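You operate a simulated robot arm through the tools that you are given. There is no shell and no other tool. Be economical: measure what you need, move in short steps, check, and stop when the job is done.

You run a simulated robot arm. Do the job below in one go: nothing can be reset, and whatever is moved stays where it is left.

JOB
Pull the right black upper from the bench top on to the last at medium pull.
Fine: the last in the lever press; the lever ends up; the pad leaves no mark.

It is judged by the outcome, as a careful person would: the job done as asked, and still so three seconds after it is handed in. It fails if anything else is knocked over, pushed out of place, dropped, spilled or broken.

ROBOT AND FRAMES
A 7-joint arm with a two-finger gripper, on a carriage that runs on a rail from [-1.777, 0.003] to [0.003, 0] (x, y) and turns from -197 to 135 degrees about z. Base frame: it is fixed where the carriage stands at the start and does not move with it; the origin is on the floor, on the carriage's upright axis, x ahead of it, y to its left, z up; the surface under the hand at the start is at about z = 0.85. Lengths are in m, angles in degrees, forces in N, time in s.
With the tool pointing down near the work surface it reaches from about 0.36 to 0.78 m from the robot's upright axis, wherever it stands. Its first joint turns from -166.0 to 166.0 degrees. Places, roughly: cool button [-1.2, -0.9, 1]; press knob [-1, -0.9, 1]; pull knob [0.1, -0.7, 0.9]; steam knob [0.7, -0.8, 1.1]; tall lever [-0.1, -0.7, 1.1]; warm button [-0.9, -0.9, 1]. Payload 2.45 kg.
Tool frame: the origin (TCP) is the grasp point; the fingertips stand 0.023 m ahead of it; z points along the fingers, y is the line along which they close. Largest opening 0.072 m; the body of the gripper starts 0.04 m behind the TCP.
Orientation is that of the tool frame in the base frame, as [roll, pitch, yaw] about the fixed x, y, z axes, in that order (R = Rz(yaw) Ry(pitch) Rx(roll)). With the fingers straight down and closing along the base's y, the tool's x points along the base's -x, its y along +y and its z along -z.

CONTROLS
- The arm moves only by the tool play_rows. Its argument "targets" is one flat list of numbers, 6 for each row, row after row: the shift along the tool's x, y, z in units of 30 mm (1.0 is 30 mm), then the turn, a rotation vector about the tool's x, y, z in units of 6 degrees (1.0 is 6 degrees). In form: [tx, ty, tz, ax, ay, az, tx, ty, tz, ax, ay, az, ...]. A call has 1 to 20 rows; each row shifts and turns the commanded pose from where the row before left it, along the tool's axes as they then stand. "fingers" is the closure, from 0 (fully open) to 1 (shut), set as the call begins (left out, the last holds). A call with a number of a shift or a turn outside -1 to 1 is refused whole. Rows are played at 5 a second. More than 0.05 m and 8.6 degrees between two rows, or a gripper value outside its range, and nothing of the call is played. A pose out of reach is approached as far as the arm can. The call stops where the force on the tool passes 90 N (or 10 N more than at its start, if that is more) or the arm is blocked; 0.2 s more then pass. Each finger travels about 0.072 m/s and halts on what it meets, pressing with about 22 N; the grip force reading is that of the motor and also rises with nothing between the fingers. The clock runs only during rows and for 0.2 s after the last one: add rows that do not move to give the fingers time. It gives the time, the measured TCP pose, the force on the tool (base axes), the opening and the grip force at its end, in the units of the frame above (readings bear some noise), with the torque about the TCP (base axes, N m) and any sound that the robot's microphone picked up.
- Cameras (640 x 400 px; columns grow to the right, rows downward): "scene" is now at [-0.0157, 0.1111, 1.5301]; the picture's right is [-0.85, -0.52, 0.00], its down [-0.32, 0.53, -0.79] and it looks along [0.41, -0.67, -0.62] (base axes); focal length 279 px, centre (320, 200). "wrist" rides on the gripper at [0.078, 0.017, -0.066] in the tool frame; the picture's right is [-0.22, 0.98, 0.00], its down [-0.56, -0.12, -0.82] and it looks along [-0.80, -0.18, 0.57] (tool axes); focal length 234 px, centre (320, 200). There is no depth. A picture from a camera that has moved, and an enlarged one, comes with that camera's place and axes in the base frame and with its lens.
- capture(camera): a new picture of that camera. It takes no simulated time.
- slide_trunk(by): slides the trunk up (or, below 0, down) by that many m; the arm and the scene camera ride with it, the base frame stays. It gives what a move gives, with no picture.
- steer(legs): drives the robot by 1 to 6 legs, each [ahead, left, turn to the left] in m, m and degrees, along the robot's own axes; the way and the turn of a leg run together, so that a leg with both is an arc; at most 1.5 m and 180 degrees a leg. The arm and the cameras ride along, it lands a little off, and it stops where it bumps. It keeps to its track: a leg is cut to what the track allows. It gives what a move gives.
- turn_head(pan, tilt): turns the head with the scene camera to pan (to the left, within 155 degrees either way) and tilt (down, from -29 to 69), counted from straight ahead of the robot. It gives what a move gives.
- inspect(camera, box): a new picture of the part [left, top, right, bottom] of that camera's present view, enlarged. It takes no simulated time.
- job_done(): hands the job in; it is judged then, once.

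Work in short steps. Places have to be worked out from the pictures, the camera data and where the tool is seen: move nearer, look again, correct. Check each grasp and each placing, and mend what went wrong. You have 120 turns and 98 pictures in all, those below and enlarged ones among them. Open the gripper and draw the arm clear of the work before you hand the job in, unless the task says otherwise; then end with one line.

The tools are called after ">>>" as a command line: name --argument value ..., lists and objects as JSON in quotes. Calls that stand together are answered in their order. play_rows: Moves the arm, as the interface text tells. Its arguments: {"type":"object","properties":{"targets":{"type":"array","items":{"type":"number"}},"fingers":{"type":"number"}},"required":["targets"]} The other tools are called the same way: slide_trunk (by) slides the trunk up or down; steer (legs) drives the base; turn_head (pan, tilt) turns the head that bears the scene camera; capture (camera) takes a picture; inspect (camera, box) takes an enlarged picture of a part of a camera's view; job_done () hands the job in.

At the start:

```text
time: 0.0
eef_pos: [0.046, -0.5397, 0.9993]
tcp_rot: [-179.9, 0.0, 180.0]
force: [0.8, 0.0, 0.3]
torque: [0.01, 0.02, -0.01]
finger_gap: 0.0719
grip_force: 0.1
trunk travel left (down, up): [-0.525, 0.065]
robot x, y, heading: [-0.0011, -0.0008, -0.0]
head pan, tilt: [-58.6, 38.1]
```

scene: 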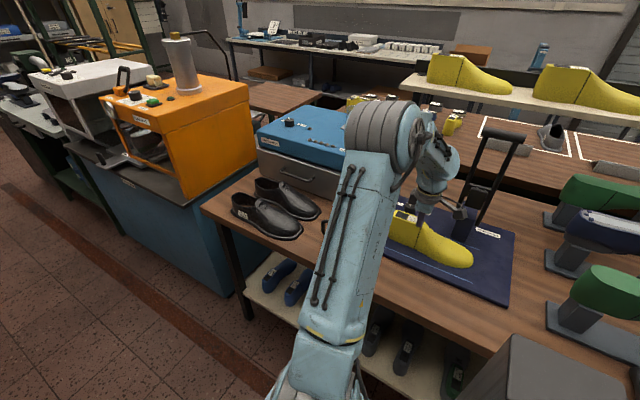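
wrist: 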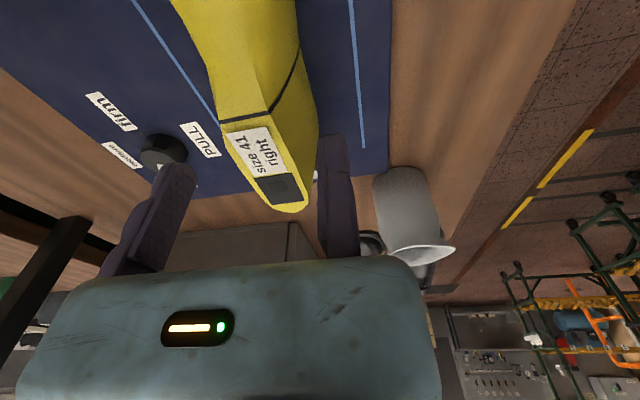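

The scene shows a lever press with a yellow last, black uppers on the bench, machines. I'll look closer at the uppers, and the press.

>>> inspect --camera "scene" --box '[200, 150, 360, 250]'

>>> inspect --camera "scene" --box '[360, 110, 560, 310]'

>>> inspect --camera "wrist" --box '[60, 60, 340, 235]'

```text
4.00 times, centred on (280, 200) of scene
camera zoom: at [-0.0157, 0.1111, 1.5301], right [-0.85, -0.52, 0.0], down [-0.32, 0.53, -0.79], along [0.41, -0.67, -0.62], focal length 1115 px, centre (480, 200)
```

zoom: 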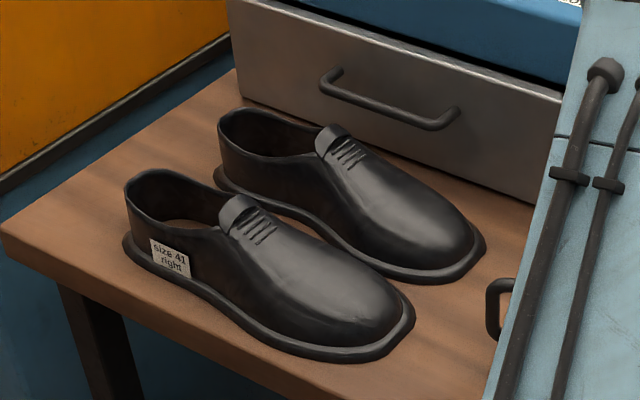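

```text
2.00 times, centred on (460, 210) of scene
camera zoom: at [-0.0157, 0.1111, 1.5301], right [-0.85, -0.52, 0.0], down [-0.32, 0.53, -0.79], along [0.41, -0.67, -0.62], focal length 558 px, centre (40, 180)
```

zoom: 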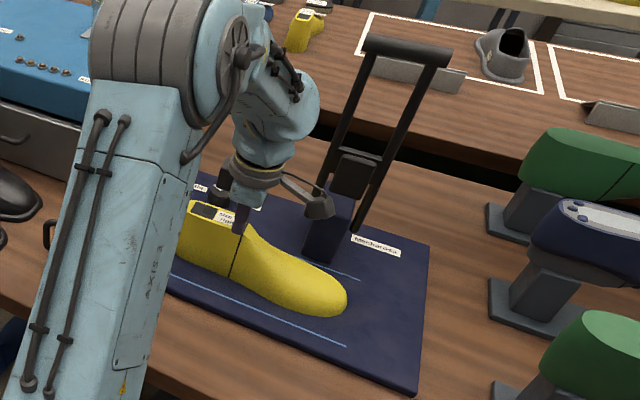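

```text
2.29 times, centred on (200, 148) of wrist
camera zoom: at [-0.0301, -0.5219, 1.0651], right [0.22, 0.98, 0.0], down [0.56, -0.12, 0.82], along [0.8, -0.18, -0.57], focal length 535 px, centre (594, 320)
```

zoom: 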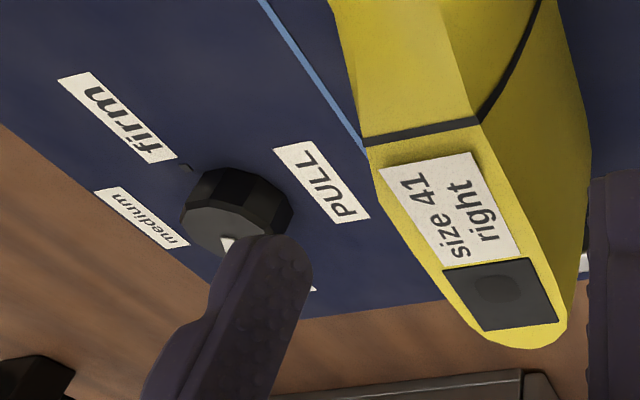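

The gripper is hovering about the last's cone. I'll raise it straight up 0.15 m first, for a clear view.

>>> play_rows --targets '[0, 0, -1, 0, 0, 0, 0, 0, -1, 0, 0, 0, 0, 0, -1, 0, 0, 0, 0, 0, -1, 0, 0, 0, 0, 0, -1, 0, 0, 0]'

>>> capture --camera "wrist"

>>> capture --camera "scene"

```text
time: 1.2
eef_pos: [0.0487, -0.5392, 1.151]
tcp_rot: [-180.0, 0.1, 179.8]
force: [0.4, 0.8, -0.3]
torque: [-0.02, -0.01, 0.01]
finger_gap: 0.0721
grip_force: 0.0
trunk travel left (down, up): [-0.525, 0.065]
robot x, y, heading: [0.0008, -0.0004, -0.1]
head pan, tilt: [-58.6, 38.1]
```

```text
92 pictures are left
camera wrist: at [-0.0293, -0.5222, 1.2161], right [0.22, 0.98, 0.0], down [0.56, -0.12, 0.82], along [0.8, -0.18, -0.57], focal length 234 px, centre (320, 200)
```

wrist: 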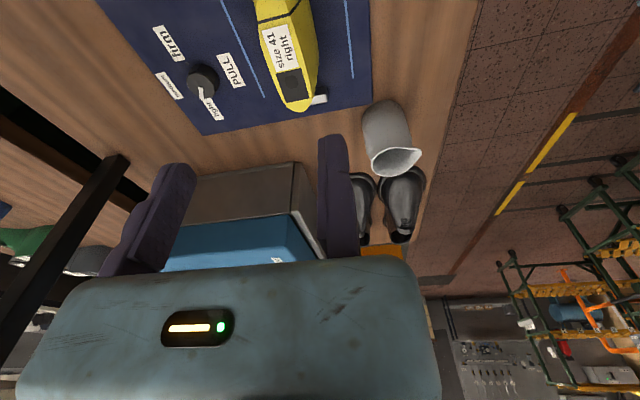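

```text
91 pictures are left
camera scene: at [-0.0157, 0.1111, 1.5301], right [-0.85, -0.52, 0.0], down [-0.32, 0.53, -0.79], along [0.41, -0.67, -0.62], focal length 279 px, centre (320, 200)
```

scene: 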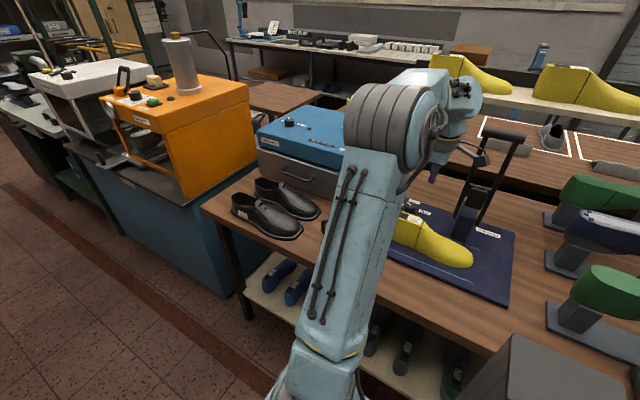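

A clear view of the bench is needed; I'll turn the carriage left so that the arm swings off the bench, and pan the head back to the bench.

>>> steer --legs '[[0, 0, 80]]'

>>> turn_head --pan -155 --tilt 45

>>> capture --camera "scene"

```text
time: 5.0
eef_pos: [0.5398, -0.0528, 1.1509]
tcp_rot: [-179.9, 0.0, -100.4]
force: [-0.3, 0.4, 0.1]
torque: [0.0, 0.03, -0.03]
finger_gap: 0.0721
grip_force: 0.0
trunk travel left (down, up): [-0.525, 0.065]
robot x, y, heading: [0.0002, 0.0015, 79.5]
head pan, tilt: [-58.6, 38.1]
```

```text
time: 6.7
eef_pos: [0.5394, -0.0513, 1.1505]
tcp_rot: [180.0, 0.0, -100.6]
force: [1.0, -0.1, 0.9]
torque: [0.04, 0.04, 0.01]
finger_gap: 0.0719
grip_force: 0.1
trunk travel left (down, up): [-0.525, 0.065]
robot x, y, heading: [-0.0003, -0.0005, 79.5]
head pan, tilt: [-154.7, 45.0]
```

```text
90 pictures are left
camera scene: at [-0.1722, -0.1039, 1.5201], right [-0.97, -0.26, 0.0], down [-0.18, 0.68, -0.71], along [0.18, -0.68, -0.71], focal length 279 px, centre (320, 200)
```

scene: 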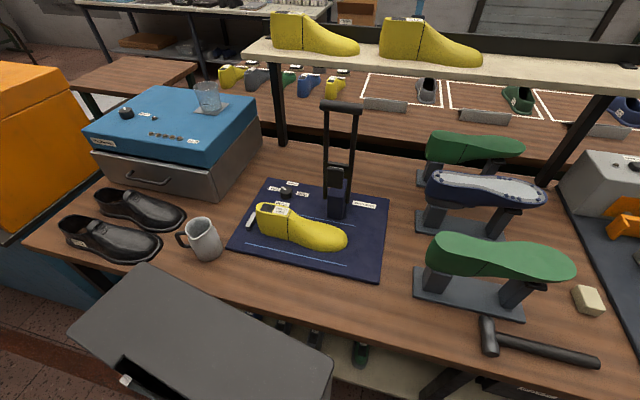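

Excellent view. I'll zoom on the press, the machine on the left and the uppers.

>>> inspect --camera "scene" --box '[220, 90, 400, 290]'

>>> inspect --camera "scene" --box '[240, 170, 340, 240]'

>>> inspect --camera "scene" --box '[40, 170, 240, 290]'

>>> inspect --camera "scene" --box '[80, 70, 260, 200]'

```text
2.00 times, centred on (310, 190) of scene
camera zoom: at [-0.1722, -0.1039, 1.5201], right [-0.97, -0.26, 0.0], down [-0.18, 0.68, -0.71], along [0.18, -0.68, -0.71], focal length 558 px, centre (340, 220)
```

zoom: 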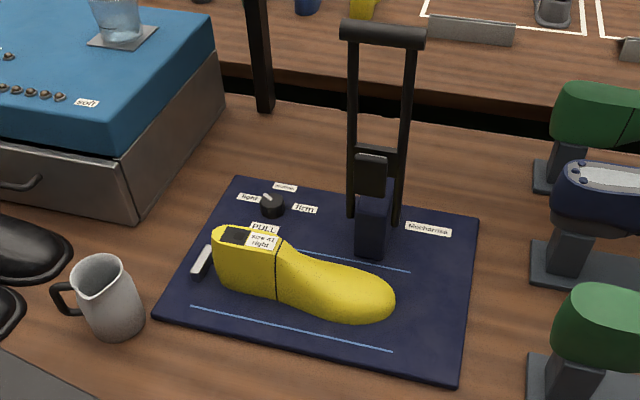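

```text
5.71 times, centred on (290, 205) of scene
camera zoom: at [-0.1722, -0.1039, 1.5201], right [-0.97, -0.26, 0.0], down [-0.18, 0.68, -0.71], along [0.18, -0.68, -0.71], focal length 1593 px, centre (491, 171)
```

zoom: 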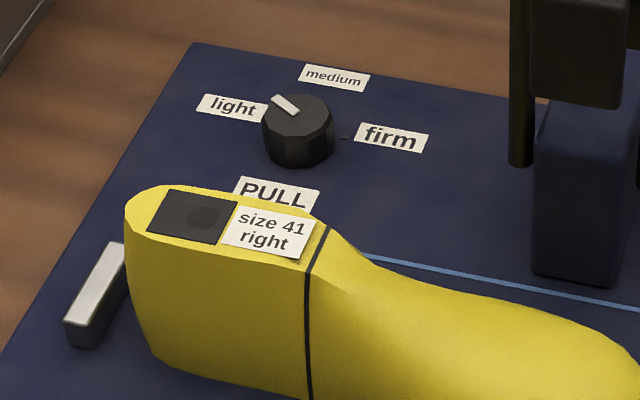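

```text
3.20 times, centred on (140, 230) of scene
camera zoom: at [-0.1722, -0.1039, 1.5201], right [-0.97, -0.26, 0.0], down [-0.18, 0.68, -0.71], along [0.18, -0.68, -0.71], focal length 892 px, centre (896, 104)
```

zoom: 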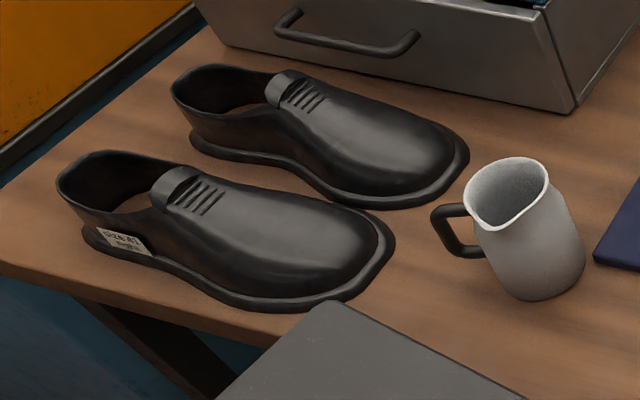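

```text
3.08 times, centred on (170, 135) of scene
camera zoom: at [-0.1722, -0.1039, 1.5201], right [-0.97, -0.26, 0.0], down [-0.18, 0.68, -0.71], along [0.18, -0.68, -0.71], focal length 858 px, centre (782, 400)
```

zoom: 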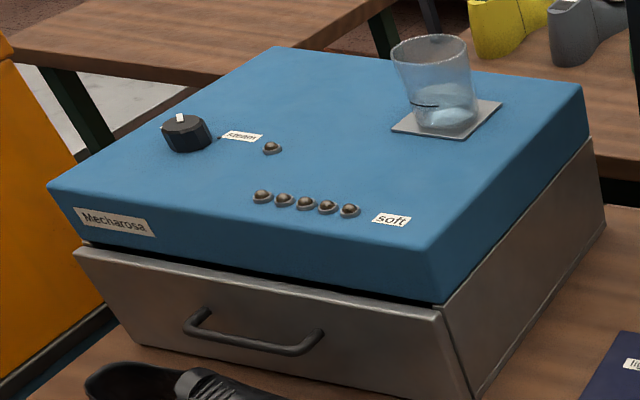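

The blue box looks like a steam conditioner with a scale up to "soft". I'll look around the rest of the room for signs and the other machine.

>>> turn_head --pan -155 --tilt 10

>>> capture --camera "scene"

>>> turn_head --pan -110 --tilt 30

>>> capture --camera "scene"

```text
time: 7.7
eef_pos: [0.5389, -0.0501, 1.1508]
tcp_rot: [-180.0, -0.1, -100.5]
force: [0.4, 0.1, 0.2]
torque: [0.01, -0.01, 0.01]
finger_gap: 0.0719
grip_force: 0.1
trunk travel left (down, up): [-0.525, 0.065]
robot x, y, heading: [0.0005, 0.0016, 79.6]
head pan, tilt: [-154.7, 10.0]
```

```text
85 pictures are left
camera scene: at [-0.1693, -0.1152, 1.575], right [-0.97, -0.26, 0.0], down [-0.04, 0.17, -0.98], along [0.25, -0.95, -0.17], focal length 279 px, centre (320, 200)
```

scene: 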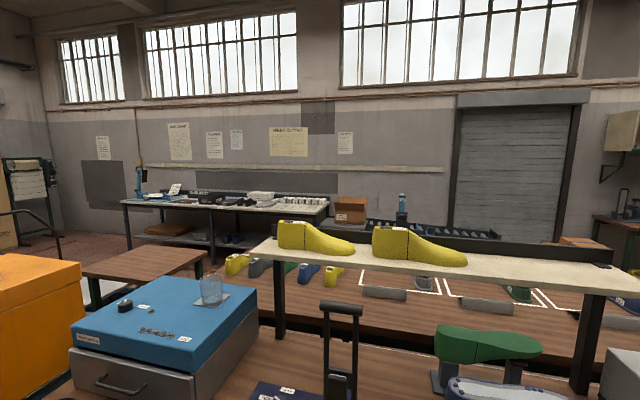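

```text
time: 8.9
eef_pos: [0.5392, -0.0511, 1.1501]
tcp_rot: [-180.0, 0.0, -100.5]
force: [-1.1, 0.2, 0.2]
torque: [-0.01, 0.01, 0.02]
finger_gap: 0.0721
grip_force: 0.0
trunk travel left (down, up): [-0.525, 0.065]
robot x, y, heading: [-0.0023, 0.0023, 79.5]
head pan, tilt: [-110.0, 30.0]
```

```text
84 pictures are left
camera scene: at [-0.1151, -0.0712, 1.5427], right [-0.51, -0.86, 0.0], down [-0.43, 0.25, -0.87], along [0.75, -0.44, -0.5], focal length 279 px, centre (320, 200)
```

scene: 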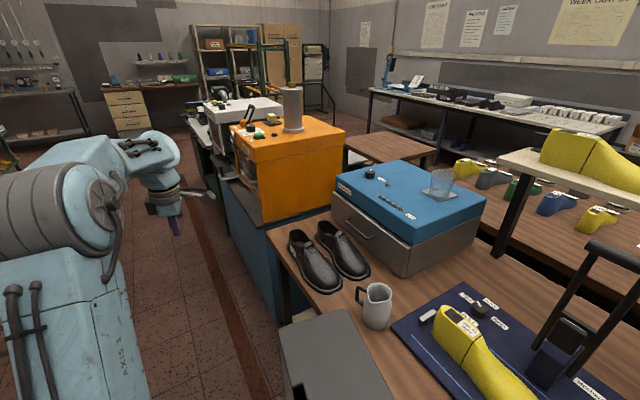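

There are wall notices; I'll zoom on them.

>>> turn_head --pan -150 --tilt 5

>>> inspect --camera "scene" --box '[280, 100, 360, 150]'

>>> inspect --camera "scene" --box '[190, 90, 270, 150]'

```text
time: 9.9
eef_pos: [0.5397, -0.0509, 1.1507]
tcp_rot: [-179.9, 0.0, -100.5]
force: [0.0, -0.5, 0.7]
torque: [0.02, 0.02, 0.02]
finger_gap: 0.0719
grip_force: 0.0
trunk travel left (down, up): [-0.525, 0.065]
robot x, y, heading: [0.0006, -0.0009, 79.7]
head pan, tilt: [-150.0, 5.0]
```

```text
8.00 times, centred on (320, 125) of scene
camera zoom: at [-0.1623, -0.1118, 1.5831], right [-0.94, -0.33, 0.0], down [-0.03, 0.08, -1.0], along [0.33, -0.94, -0.09], focal length 2230 px, centre (320, 800)
```

zoom: 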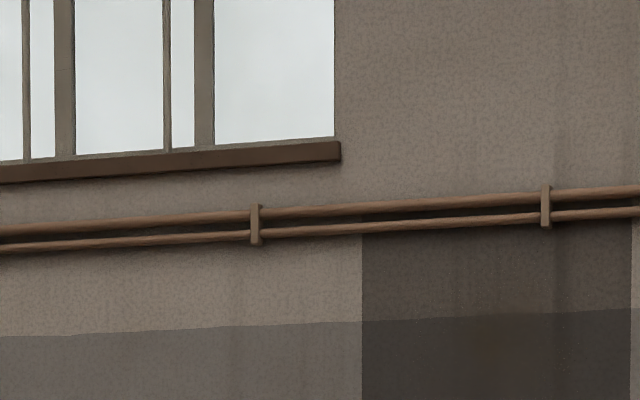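

```text
6.67 times, centred on (230, 120) of scene
camera zoom: at [-0.1623, -0.1118, 1.5831], right [-0.94, -0.33, 0.0], down [-0.03, 0.08, -1.0], along [0.33, -0.94, -0.09], focal length 1858 px, centre (920, 733)
```

zoom: 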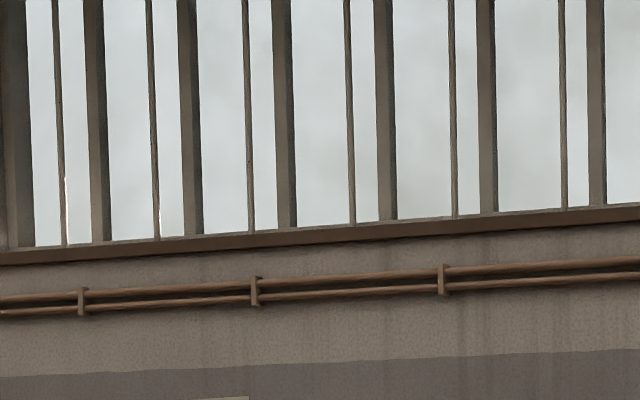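

I aimed too high; the notices are lower.

>>> inspect --camera "scene" --box '[275, 145, 385, 195]'

>>> inspect --camera "scene" --box '[180, 140, 270, 195]'

```text
5.82 times, centred on (330, 170) of scene
camera zoom: at [-0.1623, -0.1118, 1.5831], right [-0.94, -0.33, 0.0], down [-0.03, 0.08, -1.0], along [0.33, -0.94, -0.09], focal length 1622 px, centre (262, 374)
```

zoom: 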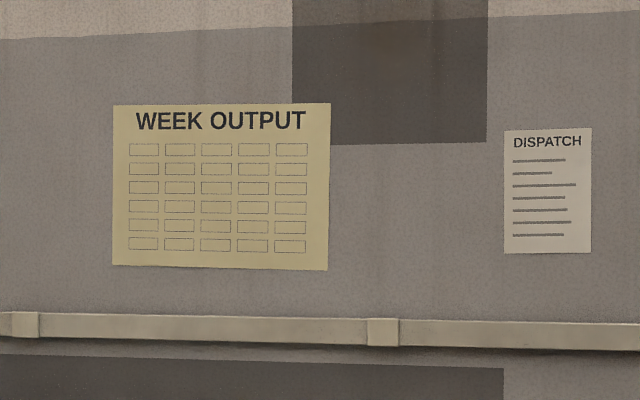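

```text
7.11 times, centred on (225, 168) of scene
camera zoom: at [-0.1623, -0.1118, 1.5831], right [-0.94, -0.33, 0.0], down [-0.03, 0.08, -1.0], along [0.33, -0.94, -0.09], focal length 1982 px, centre (996, 431)
```

zoom: 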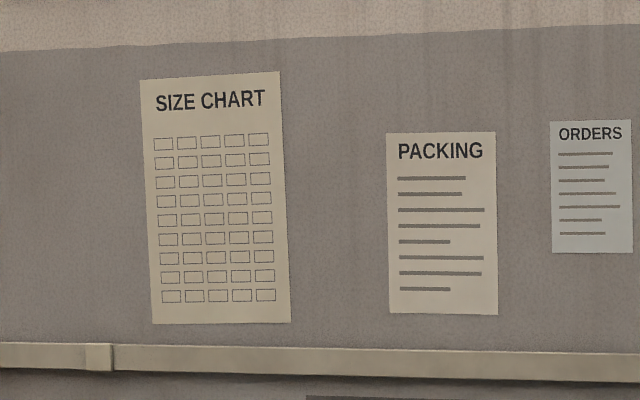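

Notices are only decoration. The last is "41 right", the pull knob currently points to "light". I'll swing back, look ahead for the pad, and prepare to turn the knob to medium.

>>> steer --legs '[[0, 0, -79.5]]'

>>> turn_head --pan -85 --tilt 45

>>> play_rows --targets '[-0.5, -0.5, 0, 0, 0, 1, -0.5, -0.5, 0, 0, 0, 1, 0, 0, 0, 0, 0, 1, 0, 0, 0, 0, 0, 1, 0, 0, 0, 0, 0, 1, 0, 0, 0, 0, 0, 1]'

>>> capture --camera "wrist"

>>> capture --camera "scene"

```text
time: 13.8
eef_pos: [0.0423, -0.5402, 1.1501]
tcp_rot: [179.9, 0.0, 179.2]
force: [-0.2, 0.7, -0.2]
torque: [-0.06, 0.02, -0.01]
finger_gap: 0.0719
grip_force: 0.0
trunk travel left (down, up): [-0.525, 0.065]
robot x, y, heading: [-0.0028, 0.0018, -0.8]
head pan, tilt: [-150.0, 5.0]
```

```text
time: 15.1
eef_pos: [0.0409, -0.5397, 1.1505]
tcp_rot: [179.9, 0.0, 179.2]
force: [-0.8, 0.2, -0.2]
torque: [0.0, 0.02, -0.03]
finger_gap: 0.072
grip_force: 0.1
trunk travel left (down, up): [-0.525, 0.065]
robot x, y, heading: [0.0019, 0.0004, -0.6]
head pan, tilt: [-85.0, 45.0]
```

```text
time: 16.5
eef_pos: [0.0687, -0.5716, 1.1504]
tcp_rot: [179.9, 0.0, 143.1]
force: [-0.2, 0.3, -0.1]
torque: [0.0, 0.02, -0.01]
finger_gap: 0.0722
grip_force: 0.1
trunk travel left (down, up): [-0.525, 0.065]
robot x, y, heading: [-0.0047, 0.0024, -0.7]
head pan, tilt: [-85.0, 45.0]
```

```text
79 pictures are left
camera wrist: at [0.0177, -0.5111, 1.215], right [0.76, 0.65, 0.0], down [0.37, -0.44, 0.82], along [0.53, -0.62, -0.57], focal length 234 px, centre (320, 200)
```

wrist: 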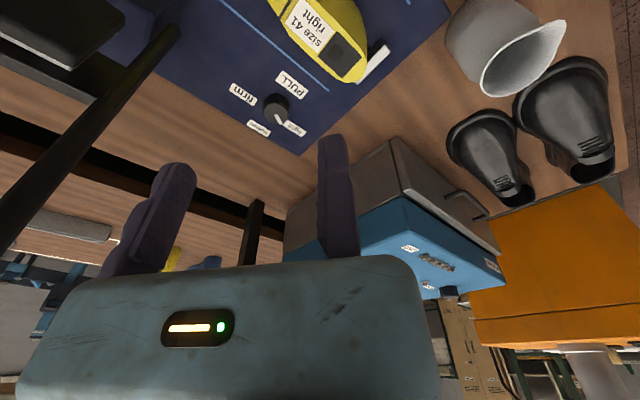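

```text
78 pictures are left
camera scene: at [-0.0522, 0.1044, 1.5201], right [-1.0, -0.07, 0.0], down [-0.05, 0.71, -0.71], along [0.05, -0.71, -0.71], focal length 279 px, centre (320, 200)
```

scene: 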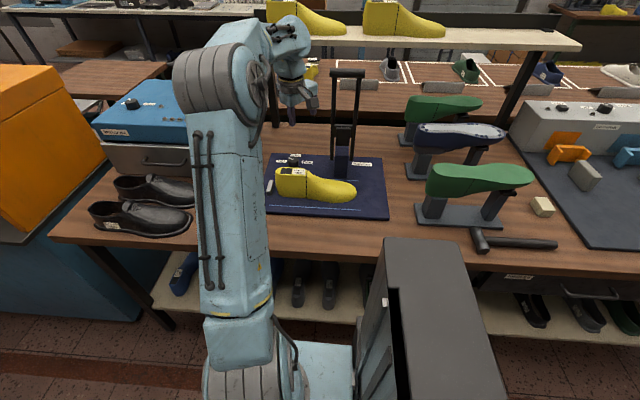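

Knob triangulates to about (0.105, -0.715). I'll move above it and descend to z≈1.0.

>>> play_rows --targets '[-0.93, -0.76, 0, 0, 0, 0, -0.93, -0.76, 0, 0, 0, 0, -0.93, -0.76, 0, 0, 0, 0, -0.93, -0.76, 0, 0, 0, 0, 0, 0, 1, 0, 0, 0, 0, 0, 1, 0, 0, 0, 0, 0, 1, 0, 0, 0, 0, 0, 1, 0, 0, 0, 0, 0, 1, 0, 0, 0]'

>>> capture --camera "wrist"

>>> inspect --camera "scene" --box '[240, 50, 400, 230]'

```text
time: 18.5
eef_pos: [0.0988, -0.6721, 0.9967]
tcp_rot: [180.0, 0.1, 143.2]
force: [-0.1, -0.2, -0.3]
torque: [0.01, -0.01, 0.01]
finger_gap: 0.0721
grip_force: 0.1
out of reach, approached as far as the arm can: row 3, 4
trunk travel left (down, up): [-0.525, 0.065]
robot x, y, heading: [0.0018, -0.0001, -0.7]
head pan, tilt: [-85.0, 45.0]
```

```text
77 pictures are left
camera wrist: at [0.0474, -0.612, 1.0621], right [0.76, 0.65, 0.0], down [0.37, -0.43, 0.82], along [0.53, -0.62, -0.57], focal length 234 px, centre (320, 200)
```

wrist: 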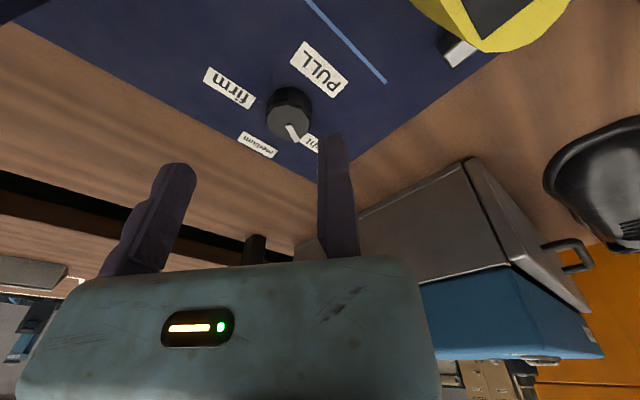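

```text
2.22 times, centred on (320, 140) of scene
camera zoom: at [-0.0521, 0.1044, 1.5201], right [-1.0, -0.07, 0.0], down [-0.05, 0.71, -0.71], along [0.05, -0.71, -0.71], focal length 620 px, centre (320, 333)
```

zoom: 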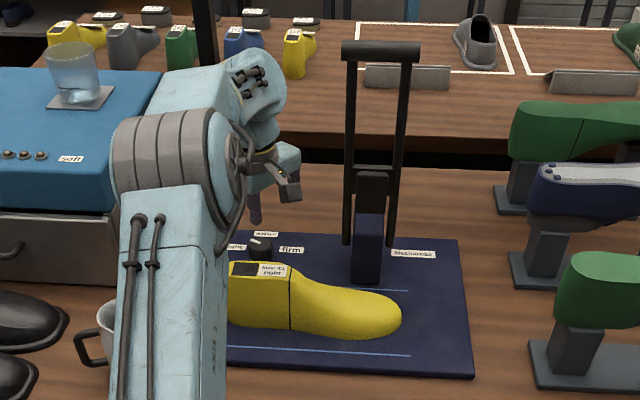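

Knob is at about (0.105, -0.718). Shift above it and lower partway.

>>> play_rows --targets '[-0.54, -0.55, 0, 0, 0, 0, -0.54, -0.55, 0, 0, 0, 0, 0, 0, 0.8, 0, 0, 0, 0, 0, 0.7, 0, 0, 0]'

>>> capture --camera "wrist"

>>> inspect --camera "scene" --box '[260, 80, 380, 180]'

```text
time: 19.5
eef_pos: [0.1066, -0.717, 0.9511]
tcp_rot: [180.0, 0.1, 143.1]
force: [0.0, -0.2, -0.2]
torque: [0.01, 0.02, 0.0]
finger_gap: 0.0722
grip_force: 0.1
trunk travel left (down, up): [-0.525, 0.065]
robot x, y, heading: [0.002, 0.002, -0.8]
head pan, tilt: [-85.0, 45.0]
```

```text
75 pictures are left
camera wrist: at [0.0548, -0.6572, 1.0164], right [0.76, 0.65, 0.0], down [0.37, -0.43, 0.82], along [0.53, -0.62, -0.57], focal length 234 px, centre (320, 200)
```

wrist: 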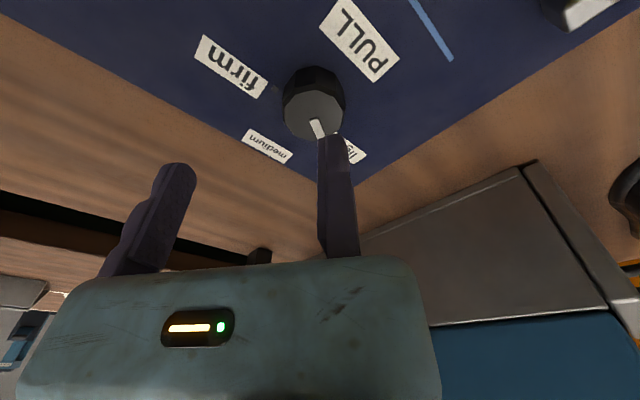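

```text
4.00 times, centred on (320, 130) of scene
camera zoom: at [-0.0521, 0.1047, 1.5201], right [-1.0, -0.07, 0.0], down [-0.05, 0.7, -0.71], along [0.05, -0.71, -0.71], focal length 1115 px, centre (320, 480)
```

zoom: 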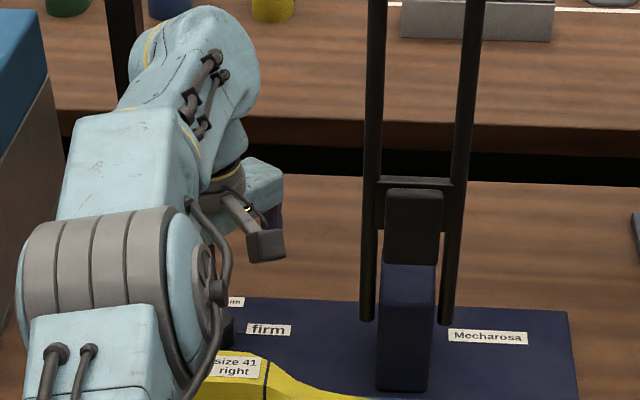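

Aligned with the knob. Descend to z≈0.906 and close.

>>> play_rows --targets '[0, 0, 0.8, 0, 0, 0, 0, 0, 0.7, 0, 0, 0]'

>>> play_rows --targets '[0, 0, 0, 0, 0, 0, 0, 0, 0, 0, 0, 0, 0, 0, 0, 0, 0, 0, 0, 0, 0, 0, 0, 0]' --fingers 1

>>> capture --camera "wrist"

```text
time: 20.1
eef_pos: [0.1054, -0.716, 0.9117]
tcp_rot: [-179.6, 0.4, 143.3]
force: [-1.0, 0.6, 27.1]
torque: [0.19, 0.0, 0.0]
finger_gap: 0.072
grip_force: 0.1
trunk travel left (down, up): [-0.525, 0.065]
robot x, y, heading: [0.0008, 0.0017, -0.7]
head pan, tilt: [-85.0, 45.0]
```

```text
time: 21.1
eef_pos: [0.1044, -0.717, 0.9124]
tcp_rot: [-179.5, 0.3, 143.3]
force: [0.2, -9.8, 41.6]
torque: [0.02, 0.0, -0.08]
finger_gap: 0.006
grip_force: 28.0
trunk travel left (down, up): [-0.525, 0.065]
robot x, y, heading: [0.0061, -0.0035, -0.7]
head pan, tilt: [-85.0, 45.0]
```

```text
73 pictures are left
camera wrist: at [0.0539, -0.6562, 0.9769], right [0.76, 0.65, -0.01], down [0.37, -0.43, 0.82], along [0.53, -0.63, -0.57], focal length 234 px, centre (320, 200)
```

wrist: 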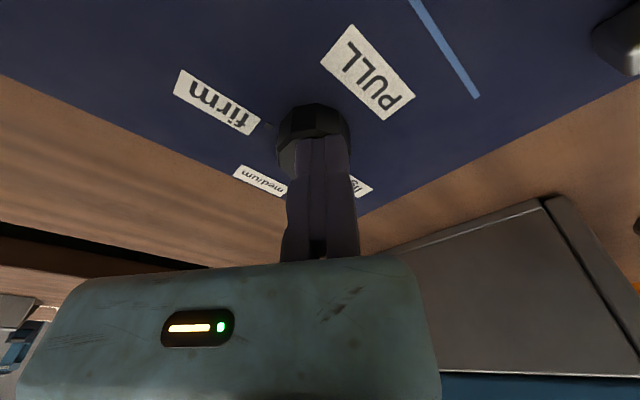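

Fingers seem to have closed over the knob's top rather than around it, and something gave resistance. I'll look closely before moving.

>>> inspect --camera "wrist" --box '[220, 60, 420, 200]'

>>> inspect --camera "scene" --box '[240, 110, 360, 200]'

```text
2.86 times, centred on (320, 130) of wrist
camera zoom: at [0.0539, -0.6562, 0.9769], right [0.76, 0.65, -0.01], down [0.37, -0.43, 0.82], along [0.53, -0.63, -0.57], focal length 669 px, centre (320, 400)
```

zoom: 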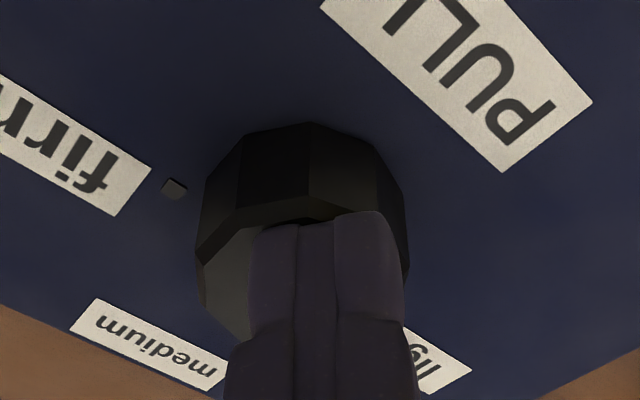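

```text
4.44 times, centred on (300, 155) of scene
camera zoom: at [-0.0527, 0.107, 1.52], right [-1.0, -0.07, 0.0], down [-0.05, 0.7, -0.71], along [0.05, -0.71, -0.71], focal length 1239 px, centre (409, 400)
```

zoom: 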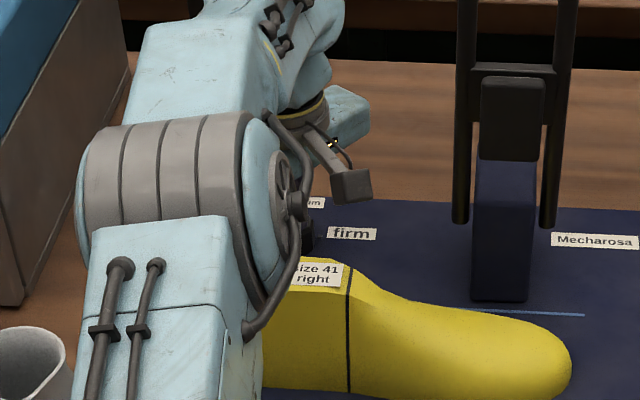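

The fingers sit on the knob's top, on its pointer. Re-triangulating puts the knob centre at about (0.110, -0.728) and lower (top ≈0.886). I'll open, rise, and check the readings.

>>> play_rows --targets '[0, 0, 0, 0, 0, 0, 0, 0, -0.7, 0, 0, 0, 0, 0, 0, 0, 0, 0, 0, 0, 0, 0, 0, 0]' --fingers 0

>>> inspect --camera "wrist" --box '[160, 30, 440, 205]'

```text
time: 22.1
eef_pos: [0.1044, -0.7179, 0.9279]
tcp_rot: [179.9, -0.1, 143.2]
force: [-0.4, -0.7, 0.6]
torque: [0.0, -0.02, 0.02]
finger_gap: 0.0721
grip_force: 0.1
trunk travel left (down, up): [-0.525, 0.065]
robot x, y, heading: [-0.0005, 0.0019, -0.8]
head pan, tilt: [-85.0, 45.0]
```

```text
2.29 times, centred on (300, 118) of wrist
camera zoom: at [0.0539, -0.657, 0.9924], right [0.76, 0.65, 0.0], down [0.37, -0.44, 0.82], along [0.53, -0.62, -0.57], focal length 535 px, centre (366, 389)
```

zoom: 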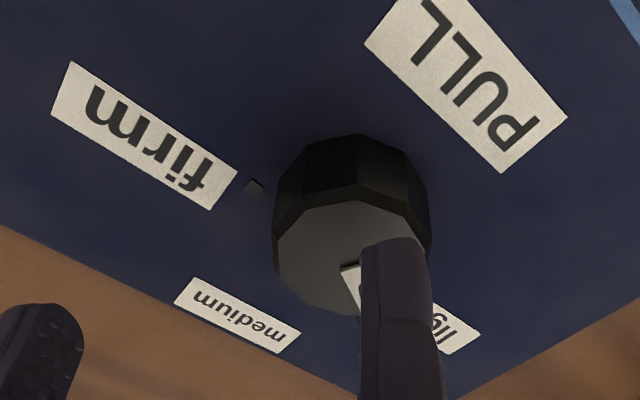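

The fingers' midpoint in the wrist picture doesn't fit the stated TCP when open. I'll raise a bit, close on nothing and look where the fingers meet.

>>> play_rows --targets '[0, 0, -1, 0, 0, 0, 0, 0, 0, 0, 0, 0, 0, 0, 0, 0, 0, 0, 0, 0, 0, 0, 0, 0, 0, 0, 0, 0, 0, 0]' --fingers 1

>>> capture --camera "wrist"

>>> play_rows --targets '[0, 0, 0, 0, 0, 0, 0, 0, 0, 0, 0, 0, 0, 0, 0, 0, 0, 0]' --fingers 0.5

>>> capture --camera "wrist"

```text
time: 23.3
eef_pos: [0.1064, -0.7174, 0.9579]
tcp_rot: [-179.9, 0.0, 143.1]
force: [0.3, 0.1, 0.0]
torque: [0.01, 0.01, -0.03]
finger_gap: 0.0002
grip_force: 21.7
trunk travel left (down, up): [-0.525, 0.065]
robot x, y, heading: [-0.0008, -0.001, -0.9]
head pan, tilt: [-85.0, 45.0]
```

```text
69 pictures are left
camera wrist: at [0.0548, -0.6576, 1.0232], right [0.76, 0.65, 0.0], down [0.37, -0.43, 0.82], along [0.53, -0.62, -0.57], focal length 234 px, centre (320, 200)
```

wrist: 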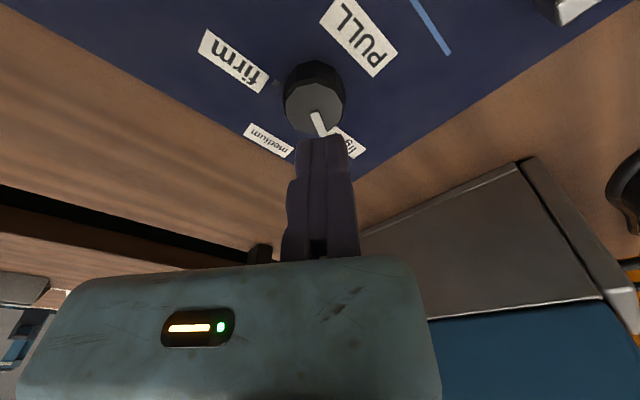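

```text
time: 24.1
eef_pos: [0.107, -0.7179, 0.9575]
tcp_rot: [180.0, 0.0, 143.2]
force: [0.3, -0.4, 0.0]
torque: [-0.04, 0.02, 0.01]
finger_gap: 0.0361
grip_force: 0.0
trunk travel left (down, up): [-0.525, 0.065]
robot x, y, heading: [0.0043, -0.0003, -0.9]
head pan, tilt: [-85.0, 45.0]
```

```text
68 pictures are left
camera wrist: at [0.0548, -0.6576, 1.0232], right [0.76, 0.65, 0.0], down [0.37, -0.43, 0.82], along [0.53, -0.62, -0.57], focal length 234 px, centre (320, 200)
```

wrist: 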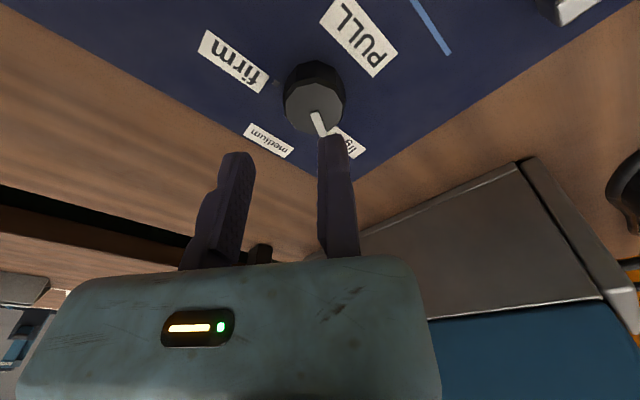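

It is a gripper with a fixed jaw at tool y≈0 and one jaw moving from the -y side. So the knob centre (0.110, -0.728) must lie about 0.02 on the -y side of the TCP; I'll shift, open and descend.

>>> play_rows --targets '[-0.3, 0.58, 0, 0, 0, 0, 0, 0, 0, 0, 0, 0, 0, 0, 0.7, 0, 0, 0, 0, 0, 0.7, 0, 0, 0, 0, 0, 0.65, 0, 0, 0]' --fingers 0

>>> capture --camera "wrist"

```text
time: 25.3
eef_pos: [0.1246, -0.7099, 0.8977]
tcp_rot: [-179.9, 0.1, 143.1]
force: [0.4, 0.1, 0.4]
torque: [0.01, 0.0, 0.0]
finger_gap: 0.0721
grip_force: 0.0
trunk travel left (down, up): [-0.525, 0.065]
robot x, y, heading: [0.0033, -0.0027, -0.9]
head pan, tilt: [-85.0, 45.0]
```

```text
67 pictures are left
camera wrist: at [0.0731, -0.6496, 0.9625], right [0.76, 0.65, 0.0], down [0.37, -0.43, 0.82], along [0.53, -0.62, -0.57], focal length 234 px, centre (320, 200)
```

wrist: 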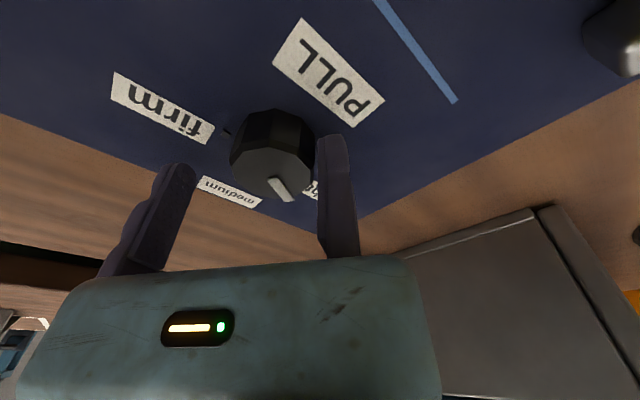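

The knob is nicely between the jaws. Lower 5 mm more and close.

>>> play_rows --targets '[0, 0, 0.15, 0, 0, 0]'

>>> play_rows --targets '[0, 0, 0, 0, 0, 0, 0, 0, 0, 0, 0, 0, 0, 0, 0, 0, 0, 0, 0, 0, 0, 0, 0, 0]' --fingers 1

```text
time: 25.7
eef_pos: [0.125, -0.7105, 0.8927]
tcp_rot: [180.0, 0.0, 143.2]
force: [0.3, -0.3, -0.2]
torque: [0.01, 0.02, 0.01]
finger_gap: 0.072
grip_force: 0.0
trunk travel left (down, up): [-0.525, 0.065]
robot x, y, heading: [0.0002, -0.0018, -1.0]
head pan, tilt: [-85.0, 45.0]
```

```text
time: 26.7
eef_pos: [0.1219, -0.7137, 0.8921]
tcp_rot: [-179.8, 0.1, 143.1]
force: [-11.6, -32.0, -0.5]
torque: [-0.52, -0.01, 0.16]
finger_gap: 0.04
grip_force: 44.7
trunk travel left (down, up): [-0.525, 0.065]
robot x, y, heading: [0.0027, -0.0011, -0.7]
head pan, tilt: [-85.0, 45.0]
```

Knob gripped (40 mm). Relax the side load and turn it clockwise (from above) about 57° around its centre.

>>> play_rows --targets '[0, -0.12, 0, 0, 0, 0, -0.07, -0.004, 0, 0, 0, 1, -0.07, -0.004, 0, 0, 0, 1, -0.07, -0.004, 0, 0, 0, 1, -0.07, -0.004, 0, 0, 0, 1, -0.07, -0.004, 0, 0, 0, 1, -0.07, -0.004, 0, 0, 0, 1, -0.07, -0.004, 0, 0, 0, 1, -0.07, -0.004, 0, 0, 0, 1, -0.07, -0.004, 0, 0, 0, 1]'

>>> capture --camera "wrist"

```text
time: 28.9
eef_pos: [0.1323, -0.7287, 0.8932]
tcp_rot: [179.9, -0.1, 89.1]
force: [6.7, 21.2, -5.8]
torque: [0.39, 0.19, -0.43]
finger_gap: 0.0399
grip_force: 44.7
trunk travel left (down, up): [-0.525, 0.065]
robot x, y, heading: [-0.0019, 0.0008, -0.5]
head pan, tilt: [-85.0, 45.0]
```

```text
66 pictures are left
camera wrist: at [0.15, -0.651, 0.9577], right [0.97, -0.23, 0.0], down [-0.13, -0.56, 0.82], along [-0.19, -0.8, -0.58], focal length 234 px, centre (320, 200)
```

wrist: 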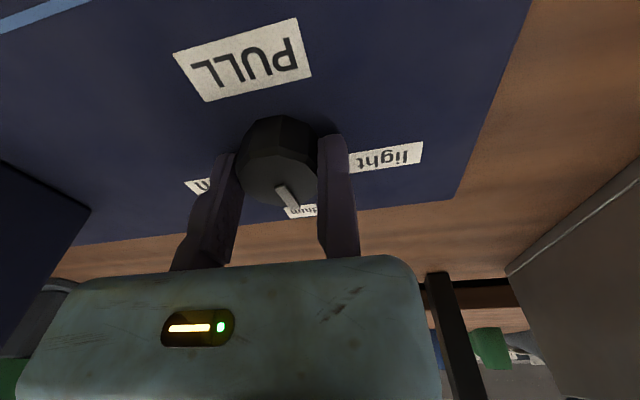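

Turned 54°; release, rise a bit, and look at the pointer.

>>> play_rows --targets '[0, 0, 0, 0, 0, 0, 0, 0, 0, 0, 0, 0, 0, 0, 0, 0, 0, 0, 0, 0, -0.6, 0, 0, 0, 0, 0, -0.8, 0, 0, 0, 0, 0, -0.8, 0, 0, 0]' --fingers 0

>>> inspect --camera "wrist" --box '[160, 0, 440, 175]'

```text
time: 30.3
eef_pos: [0.1328, -0.7234, 0.9581]
tcp_rot: [-179.9, 0.1, 89.3]
force: [-0.8, 0.7, 0.3]
torque: [0.01, 0.01, 0.01]
finger_gap: 0.0721
grip_force: 0.1
out of reach, approached as far as the arm can: row 5
trunk travel left (down, up): [-0.525, 0.065]
robot x, y, heading: [-0.0013, -0.0005, -0.5]
head pan, tilt: [-85.0, 45.0]
```

```text
2.29 times, centred on (300, 88) of wrist
camera zoom: at [0.1509, -0.6471, 1.024], right [0.97, -0.23, 0.0], down [-0.13, -0.56, 0.82], along [-0.19, -0.8, -0.57], focal length 535 px, centre (366, 457)
```

zoom: 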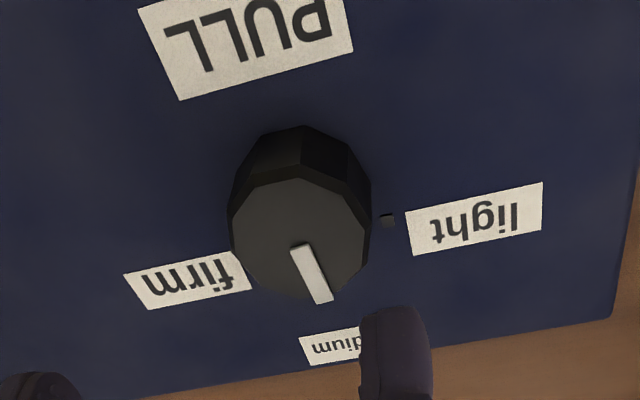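

Pointer appears toward "medium". I'll retract the arm up and back and check from the scene camera.

>>> play_rows --targets '[1, 0, -0.5, 0, 0, 0, 1, 0, -1, 0, 0, 0, 1, 0, -1, 0, 0, 0, 1, 0, -1, 0, 0, 0, 1, 0, -1, 0, 0, 0, 0.5, 0, -1, 0, 0, 0, 0, 0, 0, 0, 0, -1, 0, 0, 0, 0, 0, -1, 0, 0, 0, 0, 0, -1, 0, 0, 0, 0, 0, -1, 0, 0, 0, 0, 0, -1, 0, 0, 0, 0, 0, -1, 0, 0, 0, 0, 0, -1, 0, 0, 0, 0, 0, -1]'

>>> steer --legs '[[0, 0, 50]]'

>>> turn_head --pan -130 --tilt 45

>>> capture --camera "scene"

>>> capture --camera "wrist"

```text
time: 33.3
eef_pos: [0.1336, -0.5624, 1.1221]
tcp_rot: [-180.0, 0.0, 137.3]
force: [-0.7, 0.1, 0.3]
torque: [0.0, 0.01, 0.02]
finger_gap: 0.0719
grip_force: 0.0
trunk travel left (down, up): [-0.525, 0.065]
robot x, y, heading: [0.0008, -0.0013, -0.7]
head pan, tilt: [-85.0, 45.0]
```

```text
time: 36.0
eef_pos: [0.5168, -0.2579, 1.1241]
tcp_rot: [180.0, 0.0, -172.7]
force: [0.2, -0.4, 0.1]
torque: [-0.01, -0.01, 0.03]
finger_gap: 0.072
grip_force: 0.0
trunk travel left (down, up): [-0.525, 0.065]
robot x, y, heading: [0.0031, -0.0011, 49.4]
head pan, tilt: [-85.0, 45.0]
```

```text
time: 37.1
eef_pos: [0.5165, -0.2579, 1.1237]
tcp_rot: [180.0, 0.0, -172.7]
force: [0.6, 0.3, -0.8]
torque: [0.02, 0.01, -0.04]
finger_gap: 0.0719
grip_force: 0.1
trunk travel left (down, up): [-0.525, 0.065]
robot x, y, heading: [0.0007, -0.0014, 49.2]
head pan, tilt: [-130.0, 45.0]
```

```text
64 pictures are left
camera scene: at [-0.1665, -0.0052, 1.5201], right [-0.99, -0.16, 0.0], down [-0.11, 0.7, -0.71], along [0.11, -0.7, -0.71], focal length 279 px, centre (320, 200)
```

scene: 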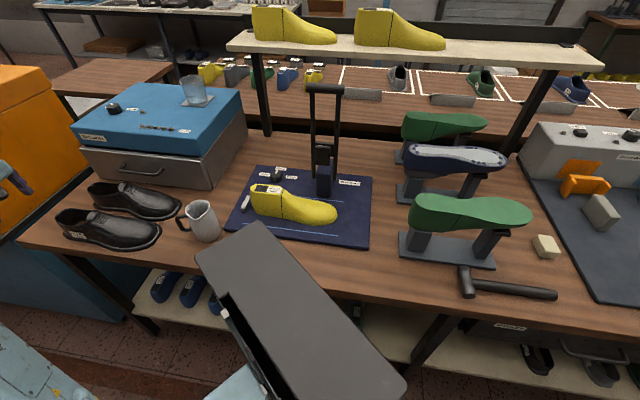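

```text
63 pictures are left
camera wrist: at [0.4382, -0.25, 1.1882], right [0.09, 1.0, 0.0], down [0.57, -0.05, 0.82], along [0.82, -0.08, -0.57], focal length 234 px, centre (320, 200)
```

wrist: 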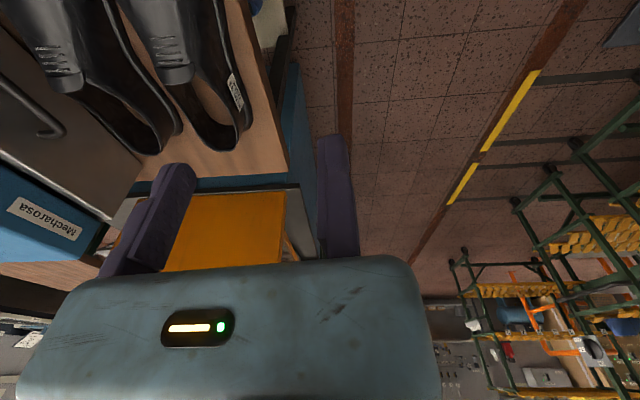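

Check the knob pointer and the pad close-up.

>>> inspect --camera "scene" --box '[240, 155, 310, 205]'

>>> inspect --camera "scene" --box '[280, 70, 380, 240]'

>>> inspect --camera "scene" --box '[40, 160, 230, 260]'

```text
8.00 times, centred on (275, 180) of scene
camera zoom: at [-0.1665, -0.0052, 1.5201], right [-0.99, -0.16, 0.0], down [-0.11, 0.7, -0.71], along [0.11, -0.7, -0.71], focal length 2230 px, centre (680, 360)
```

zoom: 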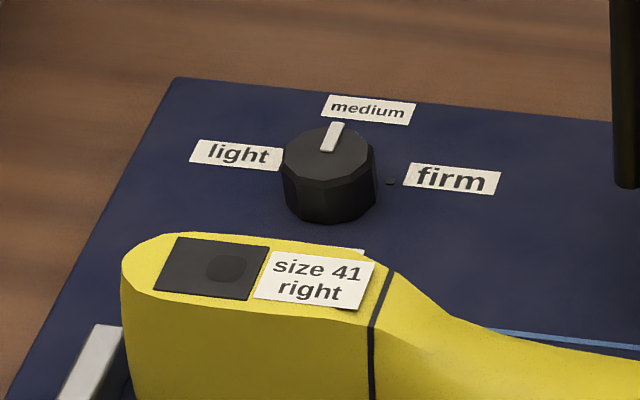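

```text
2.35 times, centred on (330, 155) of scene
camera zoom: at [-0.1665, -0.0052, 1.5201], right [-0.99, -0.16, 0.0], down [-0.11, 0.7, -0.71], along [0.11, -0.7, -0.71], focal length 656 px, centre (296, 306)
```

zoom: 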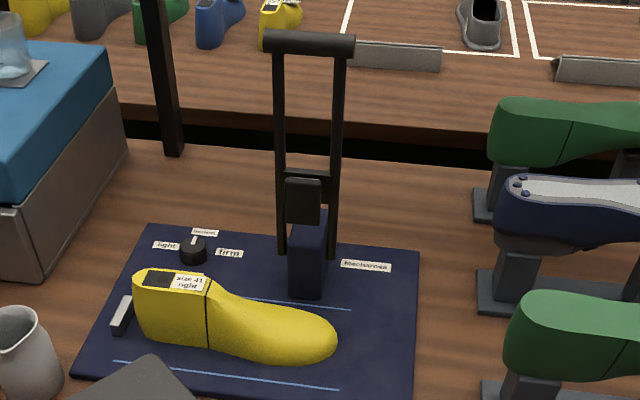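

```text
3.37 times, centred on (135, 210) of scene
camera zoom: at [-0.1665, -0.0052, 1.5201], right [-0.99, -0.16, 0.0], down [-0.11, 0.7, -0.71], along [0.11, -0.7, -0.71], focal length 939 px, centre (943, 166)
```

zoom: 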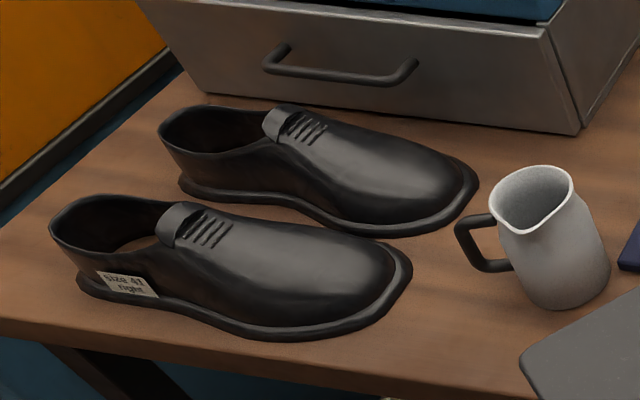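

Knob is on "medium". Now the upper: move the wrist camera over the right upper (labelled "size 41 right", nearer the robot) to measure it.

>>> play_rows --targets '[0.52, -0.88, 0, 0, 0, 0, 0.52, -0.88, 0, 0, 0, 0, 0.52, -0.88, 0, 0, 0, 0, 0.52, -0.88, 0, 0, 0, 0, 0.52, -0.88, 0, 0, 0, 0]'

>>> capture --camera "wrist"

```text
time: 38.3
eef_pos: [0.4561, -0.4013, 1.1232]
tcp_rot: [179.9, 0.0, -172.7]
force: [-0.2, 0.7, 0.4]
torque: [0.0, -0.02, 0.04]
finger_gap: 0.0717
grip_force: 0.1
trunk travel left (down, up): [-0.525, 0.065]
robot x, y, heading: [-0.0024, 0.004, 49.4]
head pan, tilt: [-130.0, 45.0]
```

```text
59 pictures are left
camera wrist: at [0.3774, -0.3926, 1.1874], right [0.09, 1.0, 0.0], down [0.57, -0.05, 0.82], along [0.82, -0.07, -0.57], focal length 234 px, centre (320, 200)
```

wrist: 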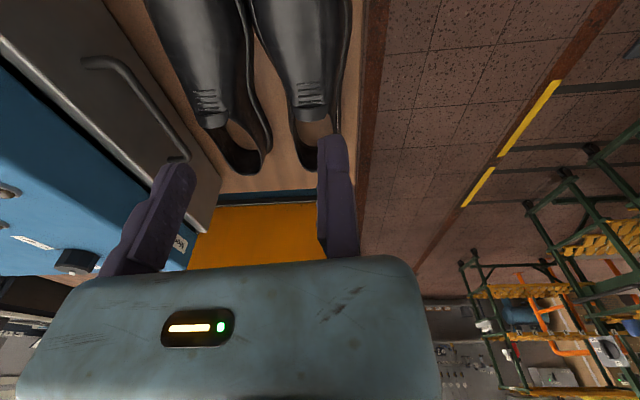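

>>> inspect --camera "wrist" --box '[230, 0, 390, 180]'

```text
2.22 times, centred on (310, 90) of wrist
camera zoom: at [0.3774, -0.3926, 1.1874], right [0.09, 1.0, 0.0], down [0.57, -0.05, 0.82], along [0.82, -0.07, -0.57], focal length 520 px, centre (342, 444)
```

zoom: 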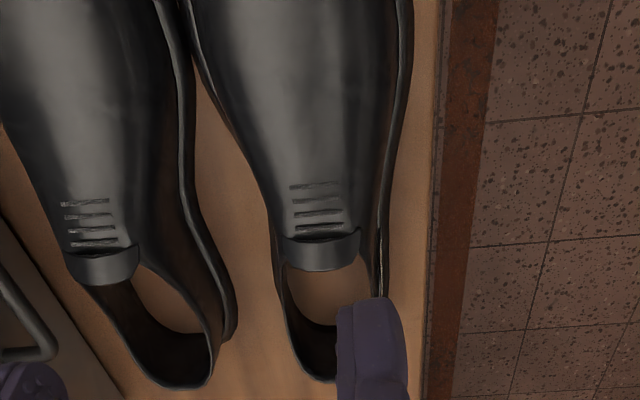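

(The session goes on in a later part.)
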